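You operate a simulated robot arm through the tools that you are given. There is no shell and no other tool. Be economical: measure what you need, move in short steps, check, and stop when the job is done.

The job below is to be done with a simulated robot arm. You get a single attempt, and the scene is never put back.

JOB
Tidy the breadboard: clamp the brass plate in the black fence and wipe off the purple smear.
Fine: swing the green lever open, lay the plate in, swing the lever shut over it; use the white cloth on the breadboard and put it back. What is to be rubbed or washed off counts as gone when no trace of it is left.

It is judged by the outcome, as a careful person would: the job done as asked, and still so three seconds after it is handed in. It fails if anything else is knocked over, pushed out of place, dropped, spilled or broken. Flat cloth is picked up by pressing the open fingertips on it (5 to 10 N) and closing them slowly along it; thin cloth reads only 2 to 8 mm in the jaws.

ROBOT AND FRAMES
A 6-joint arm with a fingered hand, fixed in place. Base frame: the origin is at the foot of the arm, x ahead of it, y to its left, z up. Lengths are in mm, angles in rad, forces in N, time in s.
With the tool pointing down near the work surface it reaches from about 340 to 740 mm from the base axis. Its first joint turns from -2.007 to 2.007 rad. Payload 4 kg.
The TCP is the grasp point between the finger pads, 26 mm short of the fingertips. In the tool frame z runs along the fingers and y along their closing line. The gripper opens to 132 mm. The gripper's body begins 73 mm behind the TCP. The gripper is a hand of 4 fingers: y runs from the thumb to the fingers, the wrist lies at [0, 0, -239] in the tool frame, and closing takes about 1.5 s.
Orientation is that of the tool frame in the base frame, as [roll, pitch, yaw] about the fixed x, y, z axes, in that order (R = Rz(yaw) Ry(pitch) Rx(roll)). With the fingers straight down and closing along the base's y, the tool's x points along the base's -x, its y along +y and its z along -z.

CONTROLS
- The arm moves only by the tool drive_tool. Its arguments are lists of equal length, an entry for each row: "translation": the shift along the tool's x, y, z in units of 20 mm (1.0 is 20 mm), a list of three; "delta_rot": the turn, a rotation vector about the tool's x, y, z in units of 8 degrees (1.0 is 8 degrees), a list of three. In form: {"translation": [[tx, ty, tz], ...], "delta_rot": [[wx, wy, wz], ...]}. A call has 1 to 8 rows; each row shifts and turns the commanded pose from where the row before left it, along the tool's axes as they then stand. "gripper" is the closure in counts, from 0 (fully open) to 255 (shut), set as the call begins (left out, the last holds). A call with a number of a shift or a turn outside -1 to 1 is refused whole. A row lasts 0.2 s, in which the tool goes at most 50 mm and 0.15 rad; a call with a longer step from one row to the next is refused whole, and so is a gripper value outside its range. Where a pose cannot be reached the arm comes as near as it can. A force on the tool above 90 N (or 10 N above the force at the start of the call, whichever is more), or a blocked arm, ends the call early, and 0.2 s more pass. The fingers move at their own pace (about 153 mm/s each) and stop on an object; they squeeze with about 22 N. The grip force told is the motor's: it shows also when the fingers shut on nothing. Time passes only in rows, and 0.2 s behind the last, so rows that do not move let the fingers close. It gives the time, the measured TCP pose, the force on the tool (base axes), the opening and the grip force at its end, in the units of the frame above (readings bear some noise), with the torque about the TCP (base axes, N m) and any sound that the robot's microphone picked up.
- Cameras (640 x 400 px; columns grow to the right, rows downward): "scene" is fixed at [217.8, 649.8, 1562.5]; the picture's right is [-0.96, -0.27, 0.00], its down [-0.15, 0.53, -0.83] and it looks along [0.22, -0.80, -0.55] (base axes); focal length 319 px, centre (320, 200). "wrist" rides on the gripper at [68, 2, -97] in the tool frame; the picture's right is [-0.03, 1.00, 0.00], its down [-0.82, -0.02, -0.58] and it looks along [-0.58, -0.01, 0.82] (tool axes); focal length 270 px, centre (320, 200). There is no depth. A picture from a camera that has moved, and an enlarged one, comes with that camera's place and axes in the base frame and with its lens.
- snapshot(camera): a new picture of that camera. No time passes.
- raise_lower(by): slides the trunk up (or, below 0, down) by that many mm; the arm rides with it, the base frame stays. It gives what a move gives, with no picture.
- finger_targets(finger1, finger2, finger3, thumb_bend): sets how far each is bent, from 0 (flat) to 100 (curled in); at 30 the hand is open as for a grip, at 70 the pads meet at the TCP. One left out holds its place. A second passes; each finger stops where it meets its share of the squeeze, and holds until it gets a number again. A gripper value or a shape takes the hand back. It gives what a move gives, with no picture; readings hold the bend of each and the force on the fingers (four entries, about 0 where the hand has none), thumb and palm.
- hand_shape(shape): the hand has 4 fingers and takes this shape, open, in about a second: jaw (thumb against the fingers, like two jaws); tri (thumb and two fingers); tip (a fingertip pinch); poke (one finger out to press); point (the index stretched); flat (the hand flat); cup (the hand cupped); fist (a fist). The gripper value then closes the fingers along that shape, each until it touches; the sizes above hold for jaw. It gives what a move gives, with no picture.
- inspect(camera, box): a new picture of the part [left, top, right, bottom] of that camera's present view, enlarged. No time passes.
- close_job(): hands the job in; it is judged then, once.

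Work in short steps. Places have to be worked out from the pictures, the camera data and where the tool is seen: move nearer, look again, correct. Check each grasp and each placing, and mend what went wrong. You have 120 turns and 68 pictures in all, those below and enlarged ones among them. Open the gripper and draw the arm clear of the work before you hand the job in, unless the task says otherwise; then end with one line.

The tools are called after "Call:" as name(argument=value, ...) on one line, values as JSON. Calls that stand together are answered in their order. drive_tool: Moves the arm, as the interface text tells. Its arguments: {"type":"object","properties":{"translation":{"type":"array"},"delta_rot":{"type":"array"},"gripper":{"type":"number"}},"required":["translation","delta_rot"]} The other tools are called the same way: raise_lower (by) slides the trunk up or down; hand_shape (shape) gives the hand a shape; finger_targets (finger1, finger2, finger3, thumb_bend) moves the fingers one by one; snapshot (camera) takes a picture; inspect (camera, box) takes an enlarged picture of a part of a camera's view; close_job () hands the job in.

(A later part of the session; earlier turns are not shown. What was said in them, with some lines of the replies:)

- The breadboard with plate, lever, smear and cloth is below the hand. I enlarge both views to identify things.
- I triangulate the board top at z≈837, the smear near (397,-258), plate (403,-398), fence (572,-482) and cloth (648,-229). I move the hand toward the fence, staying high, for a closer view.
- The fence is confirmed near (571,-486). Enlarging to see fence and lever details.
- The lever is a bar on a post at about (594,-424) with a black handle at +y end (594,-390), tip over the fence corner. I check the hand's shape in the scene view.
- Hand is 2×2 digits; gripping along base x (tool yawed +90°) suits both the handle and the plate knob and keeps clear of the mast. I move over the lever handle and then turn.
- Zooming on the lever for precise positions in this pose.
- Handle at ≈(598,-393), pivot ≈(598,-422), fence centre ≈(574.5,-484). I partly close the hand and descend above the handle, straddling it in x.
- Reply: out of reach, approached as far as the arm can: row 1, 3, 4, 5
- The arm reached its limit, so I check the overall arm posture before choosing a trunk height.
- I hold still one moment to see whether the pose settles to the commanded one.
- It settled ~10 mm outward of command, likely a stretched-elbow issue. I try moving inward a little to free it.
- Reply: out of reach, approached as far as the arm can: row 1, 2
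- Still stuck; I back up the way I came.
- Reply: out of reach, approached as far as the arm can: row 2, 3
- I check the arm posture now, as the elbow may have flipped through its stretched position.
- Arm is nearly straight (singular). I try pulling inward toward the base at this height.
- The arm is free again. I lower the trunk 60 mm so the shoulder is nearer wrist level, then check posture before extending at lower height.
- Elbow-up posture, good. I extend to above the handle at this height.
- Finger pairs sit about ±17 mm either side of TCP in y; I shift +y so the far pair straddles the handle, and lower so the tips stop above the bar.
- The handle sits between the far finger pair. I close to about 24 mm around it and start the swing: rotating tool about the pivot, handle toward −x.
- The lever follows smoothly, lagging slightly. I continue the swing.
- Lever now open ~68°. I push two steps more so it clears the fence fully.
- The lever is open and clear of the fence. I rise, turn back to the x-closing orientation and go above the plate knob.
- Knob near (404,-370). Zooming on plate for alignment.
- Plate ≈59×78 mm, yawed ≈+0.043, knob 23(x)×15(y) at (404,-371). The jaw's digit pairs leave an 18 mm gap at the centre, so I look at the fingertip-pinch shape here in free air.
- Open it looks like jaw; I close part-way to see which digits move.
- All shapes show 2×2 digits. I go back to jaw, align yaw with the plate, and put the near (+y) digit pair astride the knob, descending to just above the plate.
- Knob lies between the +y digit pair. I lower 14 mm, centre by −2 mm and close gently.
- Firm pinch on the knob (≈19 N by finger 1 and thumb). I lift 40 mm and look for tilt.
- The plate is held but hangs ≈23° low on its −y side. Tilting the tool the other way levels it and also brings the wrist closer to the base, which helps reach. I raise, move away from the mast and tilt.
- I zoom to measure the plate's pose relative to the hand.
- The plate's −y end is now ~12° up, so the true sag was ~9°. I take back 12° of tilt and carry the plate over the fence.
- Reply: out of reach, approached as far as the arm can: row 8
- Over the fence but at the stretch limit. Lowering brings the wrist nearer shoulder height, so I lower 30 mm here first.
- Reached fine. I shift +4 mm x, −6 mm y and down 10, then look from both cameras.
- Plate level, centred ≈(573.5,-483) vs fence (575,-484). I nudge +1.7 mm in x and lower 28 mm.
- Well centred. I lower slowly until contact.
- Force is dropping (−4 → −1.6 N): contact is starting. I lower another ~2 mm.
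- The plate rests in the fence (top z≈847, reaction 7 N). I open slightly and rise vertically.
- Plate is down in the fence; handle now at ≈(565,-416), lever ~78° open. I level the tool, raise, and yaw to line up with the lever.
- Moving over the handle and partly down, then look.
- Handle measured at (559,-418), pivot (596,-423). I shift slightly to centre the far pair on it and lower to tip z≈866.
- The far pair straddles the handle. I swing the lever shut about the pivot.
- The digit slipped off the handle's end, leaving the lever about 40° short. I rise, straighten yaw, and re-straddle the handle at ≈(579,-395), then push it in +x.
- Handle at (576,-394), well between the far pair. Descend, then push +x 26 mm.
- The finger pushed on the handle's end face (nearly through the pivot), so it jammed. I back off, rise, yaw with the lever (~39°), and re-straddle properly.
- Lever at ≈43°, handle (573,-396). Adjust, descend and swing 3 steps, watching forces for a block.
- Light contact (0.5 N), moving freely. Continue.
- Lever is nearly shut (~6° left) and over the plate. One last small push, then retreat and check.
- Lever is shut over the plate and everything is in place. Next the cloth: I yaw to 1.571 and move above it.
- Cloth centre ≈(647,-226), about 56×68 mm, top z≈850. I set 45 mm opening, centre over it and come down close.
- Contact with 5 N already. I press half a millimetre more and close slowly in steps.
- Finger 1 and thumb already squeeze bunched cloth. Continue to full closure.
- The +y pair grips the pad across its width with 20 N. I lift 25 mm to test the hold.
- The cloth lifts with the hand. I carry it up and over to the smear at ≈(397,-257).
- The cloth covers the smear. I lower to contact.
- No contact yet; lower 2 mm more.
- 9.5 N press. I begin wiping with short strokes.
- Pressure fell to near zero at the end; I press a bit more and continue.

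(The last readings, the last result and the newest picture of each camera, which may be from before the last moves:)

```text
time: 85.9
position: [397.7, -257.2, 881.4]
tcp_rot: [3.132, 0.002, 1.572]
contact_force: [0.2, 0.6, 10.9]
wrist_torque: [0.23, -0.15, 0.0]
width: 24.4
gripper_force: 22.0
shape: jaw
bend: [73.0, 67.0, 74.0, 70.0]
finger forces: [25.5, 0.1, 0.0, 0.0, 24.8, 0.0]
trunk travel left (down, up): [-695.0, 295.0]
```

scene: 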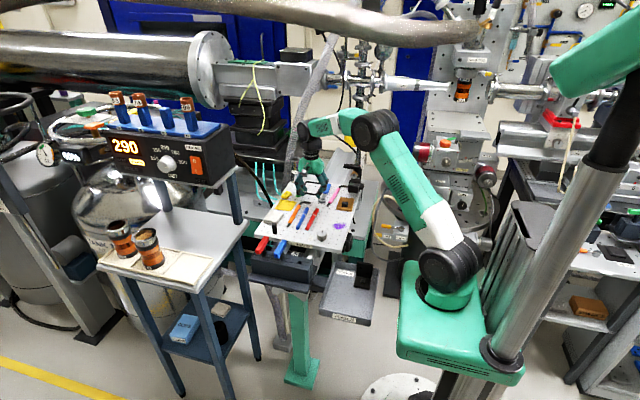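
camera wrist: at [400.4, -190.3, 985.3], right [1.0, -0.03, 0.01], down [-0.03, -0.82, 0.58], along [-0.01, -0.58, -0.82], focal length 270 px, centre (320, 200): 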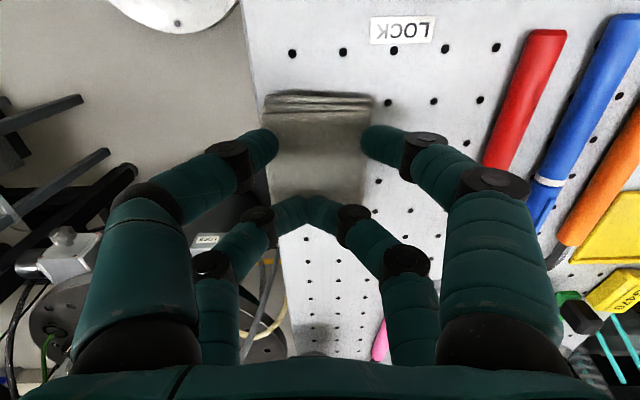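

Good, 11 N. Another round of wiping covering the smear and its margins.

Call:
drive_tool(translation=[[0, 0.8, 0], [0, -0.8, 0], [0, -0.8, 0], [-0.8, 0, 0], [0, 0.8, 0], [0, 0.8, 0], [0.8, 0, 0], [0, -0.8, 0]], delta_rot=[[0, 0, 0], [0, 0, 0], [0, 0, 0], [0, 0, 0], [0, 0, 0], [0, 0, 0], [0, 0, 0], [0, 0, 0]])

Call:
drive_tool(translation=[[0.8, 0, 0], [0, 0.8, 0], [0, -0.8, 0], [0, -0.8, 0], [-0.8, 0, 0], [-0.8, 0, 0], [0, 0.8, 0], [0.8, 0, 0]], delta_rot=[[0, 0, 0], [0, 0, 0], [0, 0, 0], [0, 0, 0], [0, 0, 0], [0, 0, 0], [0, 0, 0], [0, 0, 0]])

Call:
drive_tool(translation=[[0, 0, -0.8], [0, 0, -0.8], [0, 1, 0], [0, 1, 0], [0, 1, 0], [0, 1, 0], [0, 0, 0]], delta_rot=[[0, 0, 0], [0, 0, 0], [0, 0, 0], [0, 0, 0], [0, 0, 0], [0, 0, 0], [0, 0, 0]])

Call:
inspect(camera="scene", box=[290, 180, 380, 250])

```text
time: 87.7
position: [402.4, -257.7, 879.9]
tcp_rot: [3.126, 0.004, 1.57]
contact_force: [11.7, -3.6, 19.4]
wrist_torque: [0.2, -0.87, -0.25]
width: 23.5
gripper_force: 22.2
shape: jaw
bend: [73.0, 67.0, 74.0, 70.0]
finger forces: [39.2, 0.0, 0.0, 0.0, 17.3, 0.1]
trunk travel left (down, up): [-695.0, 295.0]
```

```text
time: 89.5
position: [399.4, -257.8, 878.6]
tcp_rot: [3.134, 0.001, 1.57]
contact_force: [-0.1, -5.3, 8.8]
wrist_torque: [-0.22, 0.1, 0.06]
width: 15.6
gripper_force: 22.4
shape: jaw
bend: [77.0, 69.0, 75.0, 75.0]
finger forces: [0.1, 0.1, 0.0, 0.1, 0.0, 0.0]
trunk travel left (down, up): [-695.0, 295.0]
```

```text
time: 91.1
position: [480.0, -258.1, 910.9]
tcp_rot: [3.134, -0.002, 1.572]
contact_force: [-0.1, -0.6, 0.7]
wrist_torque: [0.0, 0.0, 0.0]
width: 14.9
gripper_force: 22.3
shape: jaw
bend: [77.0, 69.0, 74.0, 75.0]
finger forces: [0.0, 0.1, 0.1, 0.1, 0.1, 0.1]
trunk travel left (down, up): [-695.0, 295.0]
```

```text
5.71 times, centred on (335, 215) of scene
camera zoom: at [217.8, 649.8, 1562.5], right [-0.96, -0.27, 0.0], down [-0.15, 0.53, -0.83], along [0.22, -0.8, -0.55], focal length 1823 px, centre (234, 114)
```

zoom: 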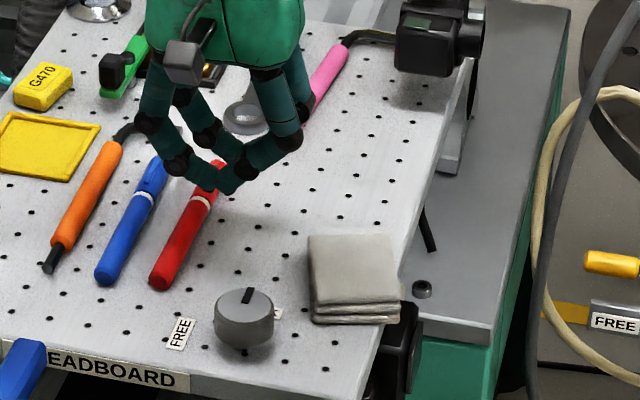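

The cloth slipped out and lies over the smear at ≈(385,-238). I open wide and go above it to re-grasp.

Call:
drive_tool(translation=[[0, 0, -0.9], [0.22, -1, 0], [0.22, -1, 0], [0.22, -1, 0], [0.22, -1, 0], [0, -0.75, 0], [0, 0, 0]], delta_rot=[[0, 0, 0], [0, 0, 0], [0, 0, 0], [0, 0, 0], [0, 0, 0], [0, 0, 0], [0, 0, 0]], gripper=100)

Call:
snapshot(camera="wrist")

```text
time: 92.7
position: [383.0, -239.8, 928.6]
tcp_rot: [3.135, 0.0, 1.572]
contact_force: [-0.5, 0.1, 0.0]
wrist_torque: [0.01, 0.01, -0.04]
width: 79.8
gripper_force: 0.1
shape: jaw
bend: [71.0, 71.0, 71.0, 70.0]
finger forces: [0.0, 0.1, 0.1, 0.0, 0.0, 0.1]
trunk travel left (down, up): [-695.0, 295.0]
```

```text
7 pictures are left
camera wrist: at [383.5, -172.4, 1024.3], right [1.0, -0.03, 0.01], down [-0.03, -0.82, 0.58], along [-0.01, -0.58, -0.82], focal length 270 px, centre (320, 200)
```

wrist: 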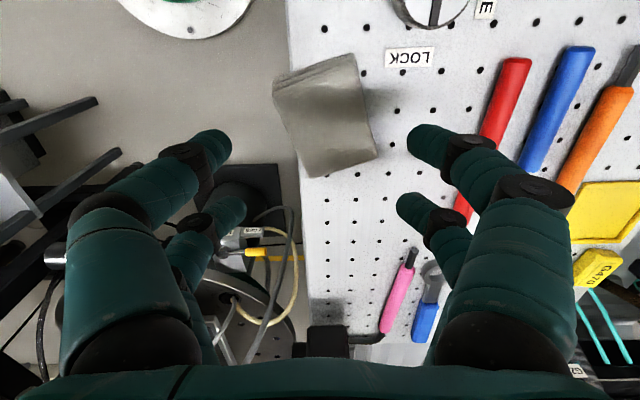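

No purple shows around the cloth. It's rotated ~19° at (389.5,-236). I align, straddle it and lower the tips beside it.

Call:
drive_tool(translation=[[0, 0, 0], [0, 0, 0], [0, 0, 0], [0.07, 0.37, 0], [0, 0, 0.95], [0, 0, 0.95], [0, 0, 0.9], [0, 0, 0]], delta_rot=[[0, 0, -0.9], [0, 0, -0.9], [0, 0, -0.63], [0, 0, 0], [0, 0, 0], [0, 0, 0], [0, 0, 0], [0, 0, 0]])

Call:
drive_tool(translation=[[0, 0, 0], [0, 0, 0], [0, 0, 0]], delta_rot=[[0, 0, 0], [0, 0, 0], [0, 0, 0]], gripper=165)

Call:
drive_tool(translation=[[0, 0, 0], [0, 0, 0], [0, 0, 0], [0, 0, 0]], delta_rot=[[0, 0, 0], [0, 0, 0], [0, 0, 0], [0, 0, 0]], gripper=255)

```text
time: 94.5
position: [389.9, -234.8, 871.4]
tcp_rot: [3.136, 0.001, 1.911]
contact_force: [-0.9, -0.1, -0.3]
wrist_torque: [0.0, 0.0, 0.01]
width: 80.1
gripper_force: 0.1
shape: jaw
bend: [71.0, 71.0, 71.0, 70.0]
finger forces: [0.0, 0.1, 0.1, 0.0, 0.0, 0.0]
trunk travel left (down, up): [-695.0, 295.0]
```

```text
time: 95.3
position: [390.3, -236.0, 870.8]
tcp_rot: [3.135, 0.001, 1.909]
contact_force: [-0.2, 0.1, -0.2]
wrist_torque: [0.03, 0.0, 0.01]
width: 48.1
gripper_force: 21.8
shape: jaw
bend: [73.0, 74.0, 74.0, 70.0]
finger forces: [20.1, 19.8, 19.8, 0.0, 20.2, 0.0]
trunk travel left (down, up): [-695.0, 295.0]
```

```text
time: 96.3
position: [390.9, -234.0, 872.3]
tcp_rot: [3.133, 0.002, 1.911]
contact_force: [0.6, -0.2, -0.2]
wrist_torque: [0.0, 0.02, 0.01]
width: 48.1
gripper_force: 21.9
shape: jaw
bend: [73.0, 74.0, 74.0, 70.0]
finger forces: [20.0, 19.9, 19.9, 0.1, 20.2, 0.0]
trunk travel left (down, up): [-695.0, 295.0]
```

All four digits hold the pad firmly (20 N each, 48 mm). I press down a little.

Call:
drive_tool(translation=[[-0.4, 0, 0.06], [-0.4, 0, 0], [0, 0, 0]], delta_rot=[[0, 0, 0], [0, 0, 0], [0, 0, 0]])

```text
time: 97.1
position: [394.7, -249.9, 871.7]
tcp_rot: [3.136, 0.001, 1.911]
contact_force: [0.7, -0.9, 0.2]
wrist_torque: [0.02, 0.02, 0.02]
width: 48.1
gripper_force: 22.2
shape: jaw
bend: [73.0, 74.0, 74.0, 70.0]
finger forces: [20.4, 20.2, 20.0, 0.0, 20.6, 0.0]
trunk travel left (down, up): [-695.0, 295.0]
```

Call:
drive_tool(translation=[[-0.2, 0, 0.05], [-0.2, 0, 0.03], [0, 0, 0]], delta_rot=[[0, 0, 0], [0, 0, 0], [0, 0, 0]])

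```text
time: 97.9
position: [396.7, -257.6, 870.2]
tcp_rot: [3.134, 0.004, 1.91]
contact_force: [-3.4, 7.3, 11.3]
wrist_torque: [0.16, 0.14, -0.08]
width: 48.5
gripper_force: 22.1
shape: jaw
bend: [73.0, 74.0, 74.0, 70.0]
finger forces: [21.5, 20.7, 20.9, 0.0, 21.4, 0.0]
trunk travel left (down, up): [-695.0, 295.0]
```

11 N press at the smear centre. I wipe with strokes in both directions, ending at the centre.

Call:
drive_tool(translation=[[0, 0.9, 0], [0, -0.9, 0], [0, -0.9, 0], [-0.9, 0, 0], [0, 0.9, 0], [0, 0.9, 0], [0.9, 0, 0], [0, -0.9, 0]], delta_rot=[[0, 0, 0], [0, 0, 0], [0, 0, 0], [0, 0, 0], [0, 0, 0], [0, 0, 0], [0, 0, 0], [0, 0, 0]])

Call:
drive_tool(translation=[[0.9, 0, 0], [0, 0.9, 0], [0, -0.9, 0], [0, -0.9, 0], [-0.9, 0, 0], [-0.9, 0, 0], [0, 0.9, 0], [0.9, 0, 0]], delta_rot=[[0, 0, 0], [0, 0, 0], [0, 0, 0], [0, 0, 0], [0, 0, 0], [0, 0, 0], [0, 0, 0], [0, 0, 0]])

Call:
drive_tool(translation=[[0.45, 0.9, 0], [0, -0.9, 0], [0, -0.9, 0], [-0.9, 0, 0], [0, 0.9, 0], [0, 0.9, 0], [0.45, -0.9, 0], [0, 0, 0]], delta_rot=[[0, 0, 0], [0, 0, 0], [0, 0, 0], [0, 0, 0], [0, 0, 0], [0, 0, 0], [0, 0, 0], [0, 0, 0]])

```text
time: 99.7
position: [399.0, -258.5, 869.7]
tcp_rot: [3.136, 0.0, 1.909]
contact_force: [-0.1, -1.5, 1.5]
wrist_torque: [-0.03, 0.01, -0.03]
width: 48.1
gripper_force: 22.2
shape: jaw
bend: [74.0, 74.0, 74.0, 70.0]
finger forces: [21.9, 22.2, 22.1, 0.0, 22.5, 0.1]
trunk travel left (down, up): [-695.0, 295.0]
```

```text
time: 101.5
position: [397.6, -259.5, 870.5]
tcp_rot: [3.135, 0.0, 1.91]
contact_force: [-1.6, -0.3, 6.7]
wrist_torque: [-0.05, 0.05, 0.0]
width: 48.3
gripper_force: 22.3
shape: jaw
bend: [74.0, 74.0, 74.0, 70.0]
finger forces: [21.7, 22.2, 22.3, 0.1, 23.1, 0.0]
trunk travel left (down, up): [-695.0, 295.0]
```

```text
time: 103.3
position: [396.8, -257.6, 871.3]
tcp_rot: [3.134, 0.002, 1.907]
contact_force: [-0.9, -0.4, -0.4]
wrist_torque: [0.0, 0.0, 0.03]
width: 48.6
gripper_force: 22.1
shape: jaw
bend: [74.0, 74.0, 74.0, 70.0]
finger forces: [22.0, 22.4, 21.9, 0.0, 22.6, 0.0]
trunk travel left (down, up): [-695.0, 295.0]
```

I lift, move toward the cloth's home, and inspect the smear area.

Call:
drive_tool(translation=[[0, 0, -1], [0, 0, -1], [0, 0, -1], [-0.3, 0.9, 0], [-0.3, 0.9, 0], [-0.3, 0.9, 0], [-0.3, 0.9, 0], [-0.3, 0.9, 0]], delta_rot=[[0, 0, 0], [0, 0, 0], [0, 0, 0], [0, 0, 0], [0, 0, 0], [0, 0, 0], [0, 0, 0], [0, 0, 0]])

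Call:
inspect(camera="scene", box=[300, 180, 370, 250])

```text
time: 105.1
position: [492.9, -256.0, 929.9]
tcp_rot: [3.135, 0.0, 1.909]
contact_force: [-0.9, 0.2, 0.3]
wrist_torque: [0.02, 0.01, 0.0]
width: 48.3
gripper_force: 21.9
shape: jaw
bend: [74.0, 74.0, 74.0, 70.0]
finger forces: [22.0, 22.3, 21.9, 0.0, 22.4, 0.1]
trunk travel left (down, up): [-695.0, 295.0]
```

```text
5.71 times, centred on (335, 215) of scene
camera zoom: at [217.8, 649.8, 1562.5], right [-0.96, -0.27, 0.0], down [-0.15, 0.53, -0.83], along [0.22, -0.8, -0.55], focal length 1823 px, centre (234, 114)
```

zoom: 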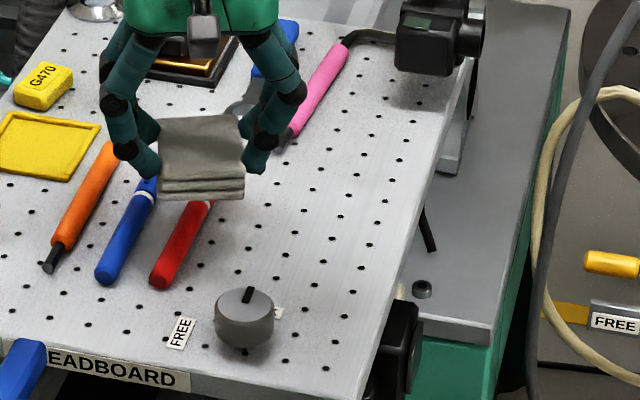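

The area looks clean; I magnify it to check for traces.

Call:
inspect(camera="scene", box=[322, 212, 358, 240])

```text
14.29 times, centred on (340, 226) of scene
camera zoom: at [217.8, 649.8, 1562.5], right [-0.96, -0.27, 0.0], down [-0.15, 0.53, -0.83], along [0.22, -0.8, -0.55], focal length 4558 px, centre (34, -171)
```

zoom: 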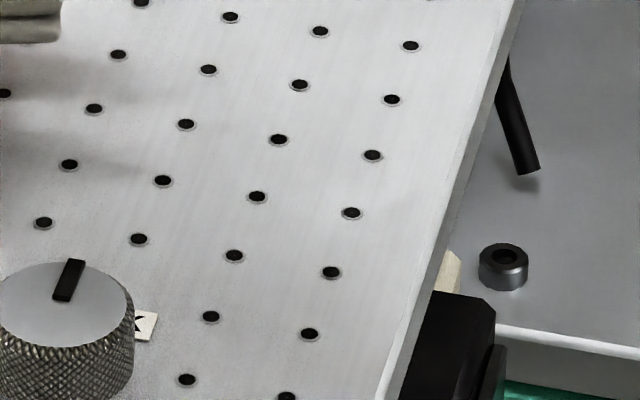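

Smear gone. I rotate back and carry the cloth to its original place (646,-227).

Call:
drive_tool(translation=[[0, 0, 0], [0, 0, 0], [0, 0, 0], [0, 0, 0]], delta_rot=[[0, 0, 0.81], [0, 0, 0.81], [0, 0, 0.81], [0, 0, 0]])

Call:
drive_tool(translation=[[0.18, 0.96, 0], [0.18, 0.96, 0], [0.18, 0.96, 0], [0.18, 0.96, 0], [0.18, 0.96, 0], [0.18, 0.96, 0], [0.18, 0.96, 0], [0.18, 0.96, 0]], delta_rot=[[0, 0, 0], [0, 0, 0], [0, 0, 0], [0, 0, 0], [0, 0, 0], [0, 0, 0], [0, 0, 0], [0, 0, 0]])

Call:
drive_tool(translation=[[0, 0, 0.8], [0, 0, 0.8], [0, 0, 0.6], [0, 0, 0.4], [0, 0, 0]], delta_rot=[[0, 0, 0], [0, 0, 0], [0, 0, 0], [0, 0, 0], [0, 0, 0]])

Call:
snapshot(camera="wrist")

```text
time: 106.1
position: [493.2, -256.2, 929.4]
tcp_rot: [3.136, 0.0, 1.568]
contact_force: [0.2, 0.0, -0.8]
wrist_torque: [0.0, 0.04, 0.0]
width: 48.6
gripper_force: 22.0
shape: jaw
bend: [74.0, 74.0, 74.0, 70.0]
finger forces: [22.0, 22.3, 21.8, 0.0, 22.4, 0.0]
trunk travel left (down, up): [-695.0, 295.0]
```

```text
time: 107.9
position: [646.5, -227.2, 930.6]
tcp_rot: [3.135, 0.001, 1.572]
contact_force: [-0.5, -0.1, -0.2]
wrist_torque: [0.0, 0.01, 0.01]
width: 48.4
gripper_force: 21.7
shape: jaw
bend: [74.0, 74.0, 74.0, 70.0]
finger forces: [21.9, 22.2, 21.7, 0.0, 22.4, 0.1]
trunk travel left (down, up): [-695.0, 295.0]
```

```text
time: 109.1
position: [646.2, -227.7, 878.4]
tcp_rot: [3.134, -0.001, 1.571]
contact_force: [-0.1, -0.2, -0.4]
wrist_torque: [-0.01, 0.04, -0.03]
width: 48.3
gripper_force: 21.9
shape: jaw
bend: [74.0, 74.0, 74.0, 70.0]
finger forces: [21.8, 22.2, 21.8, 0.0, 22.3, 0.1]
trunk travel left (down, up): [-695.0, 295.0]
```

```text
4 pictures are left
camera wrist: at [647.6, -159.7, 974.7], right [1.0, -0.03, 0.01], down [-0.03, -0.82, 0.58], along [-0.01, -0.58, -0.82], focal length 270 px, centre (320, 200)
```

wrist: 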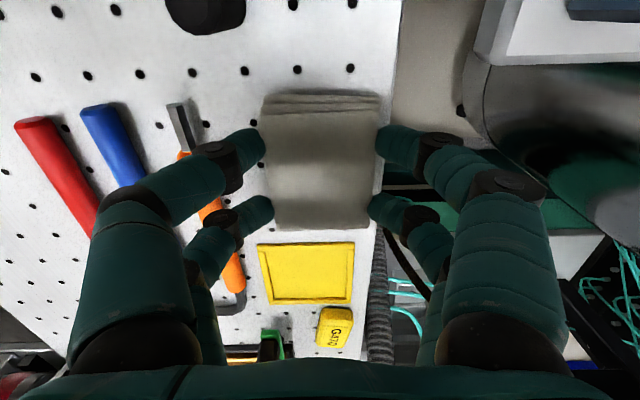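

Position matches the original view. Lower the last ~7 mm to the board.

Call:
drive_tool(translation=[[0, 0, 0.15], [0, 0, 0.15], [0, 0, 0]], delta_rot=[[0, 0, 0], [0, 0, 0], [0, 0, 0]])

```text
time: 109.9
position: [646.8, -228.4, 872.2]
tcp_rot: [3.134, 0.0, 1.571]
contact_force: [-0.2, 0.2, -0.2]
wrist_torque: [-0.03, -0.02, 0.01]
width: 48.8
gripper_force: 22.0
shape: jaw
bend: [74.0, 74.0, 74.0, 70.0]
finger forces: [21.9, 22.2, 21.7, 0.0, 22.3, 0.0]
trunk travel left (down, up): [-695.0, 295.0]
```

One more millimetre or so to touch.

Call:
drive_tool(translation=[[0, 0, 0.06], [0, 0, 0.04], [0, 0, 0]], delta_rot=[[0, 0, 0], [0, 0, 0], [0, 0, 0]])

```text
time: 110.7
position: [645.6, -228.1, 870.8]
tcp_rot: [3.134, 0.003, 1.57]
contact_force: [0.1, 0.6, -0.3]
wrist_torque: [-0.03, 0.02, 0.0]
width: 48.3
gripper_force: 22.2
shape: jaw
bend: [74.0, 74.0, 74.0, 70.0]
finger forces: [21.8, 22.2, 21.7, 0.0, 22.4, 0.0]
trunk travel left (down, up): [-695.0, 295.0]
```

Another millimetre, watching the force.

Call:
drive_tool(translation=[[0, 0, 0.05], [0, 0, 0]], delta_rot=[[0, 0, 0], [0, 0, 0]])

```text
time: 111.3
position: [646.0, -228.1, 870.4]
tcp_rot: [3.136, 0.0, 1.569]
contact_force: [0.0, 0.5, 1.0]
wrist_torque: [0.0, 0.02, 0.01]
width: 48.2
gripper_force: 22.2
shape: jaw
bend: [74.0, 74.0, 74.0, 70.0]
finger forces: [21.9, 22.2, 21.8, 0.1, 22.3, 0.1]
trunk travel left (down, up): [-695.0, 295.0]
```

It touches. I open modestly and rise straight up, then draw back toward the base side at height.

Call:
drive_tool(translation=[[0, 0, 0], [0, 0, 0], [0, 0, 0]], delta_rot=[[0, 0, 0], [0, 0, 0], [0, 0, 0]], gripper=132)

Call:
drive_tool(translation=[[0, 0, -0.5], [0, 0, -1], [0, 0, -1], [0, 0, -1], [0, 0, -1], [0, -1, -0.5], [0, -1, 0], [0, -1, 0]], delta_rot=[[0, 0, 0], [0, 0, 0], [0, 0, 0], [0, 0, 0], [0, 0, 0], [0, 0, 0], [0, 0, 0], [0, 0, 0]])

Call:
raise_lower(by=120)

Call:
drive_tool(translation=[[0.5, -1, 0], [0.5, -1, 0], [0.5, -1, 0], [0.5, -1, 0], [0.5, -1, 0], [0.5, -1, 0], [0.5, -1, 0], [0, 0, 0]], delta_rot=[[0, 0, 0], [0, 0, 0], [0, 0, 0], [0, 0, 0], [0, 0, 0], [0, 0, 0], [0, 0, 0], [0, 0, 0]], gripper=0)

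Call:
inspect(camera="scene", box=[240, 165, 370, 255])

```text
time: 112.1
position: [645.9, -229.7, 870.1]
tcp_rot: [3.134, 0.0, 1.569]
contact_force: [-0.8, 0.7, 0.9]
wrist_torque: [0.01, 0.01, 0.0]
width: 63.0
gripper_force: 0.1
shape: jaw
bend: [73.0, 73.0, 73.0, 70.0]
finger forces: [0.0, 0.1, 0.0, 0.1, 0.1, 0.0]
trunk travel left (down, up): [-695.0, 295.0]
```

```text
time: 113.9
position: [584.4, -227.7, 970.7]
tcp_rot: [3.134, -0.001, 1.572]
contact_force: [-0.6, -0.1, 0.0]
wrist_torque: [0.0, -0.01, -0.02]
width: 62.8
gripper_force: 0.1
shape: jaw
bend: [73.0, 73.0, 73.0, 70.0]
finger forces: [0.0, 0.0, 0.1, 0.1, 0.0, 0.1]
trunk travel left (down, up): [-695.0, 295.0]
```

```text
time: 115.4
position: [585.2, -229.3, 1089.9]
tcp_rot: [3.135, 0.001, 1.571]
contact_force: [0.2, 0.4, 0.1]
wrist_torque: [0.01, -0.01, -0.03]
width: 63.1
gripper_force: 0.0
shape: jaw
bend: [73.0, 73.0, 73.0, 70.0]
finger forces: [0.1, 0.0, 0.1, 0.1, 0.0, 0.1]
trunk travel left (down, up): [-815.0, 175.0]
```

```text
time: 117.2
position: [446.1, -160.0, 1089.7]
tcp_rot: [3.134, 0.0, 1.572]
contact_force: [-0.1, -0.4, -0.2]
wrist_torque: [-0.01, -0.02, -0.01]
width: 132.0
gripper_force: 0.1
shape: jaw
bend: [30.0, 30.0, 30.0, 30.0]
finger forces: [0.0, 0.1, 0.0, 0.1, 0.1, 0.0]
trunk travel left (down, up): [-815.0, 175.0]
```

```text
4.44 times, centred on (305, 210) of scene
camera zoom: at [217.8, 649.8, 1562.5], right [-0.96, -0.27, 0.0], down [-0.15, 0.53, -0.83], along [0.22, -0.8, -0.55], focal length 1418 px, centre (387, 156)
```

zoom: 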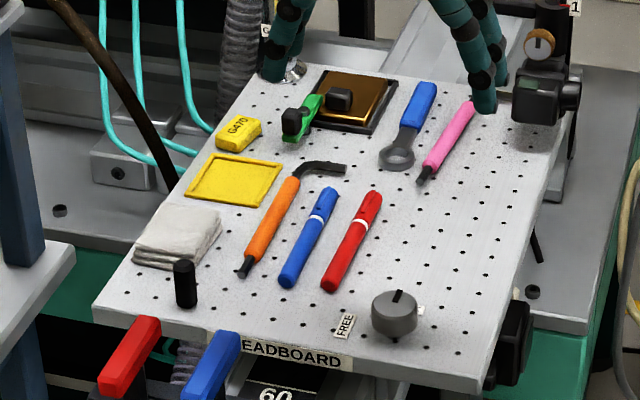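

Everything is back in place and the board is clean. A final close look at the clamp.

Call:
inspect(camera="scene", box=[290, 170, 335, 202])

```text
12.50 times, centred on (312, 186) of scene
camera zoom: at [217.8, 649.8, 1562.5], right [-0.96, -0.27, 0.0], down [-0.15, 0.53, -0.83], along [0.22, -0.8, -0.55], focal length 3988 px, centre (414, 375)
```

zoom: 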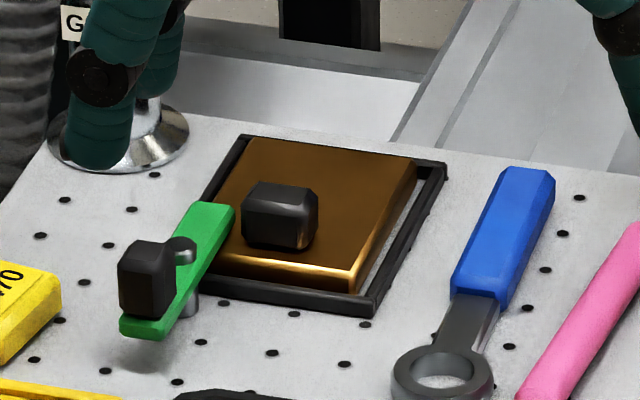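

The plate lies flat in the fence with the lever shut over it; the arm is clear and open. Handing in.

Call:
close_job()

```text
The job is handed in.
```

The brass plate is clamped in the black fence with the green lever shut over it. The purple smear is wiped off with no visible trace, and the white cloth is back in its place.
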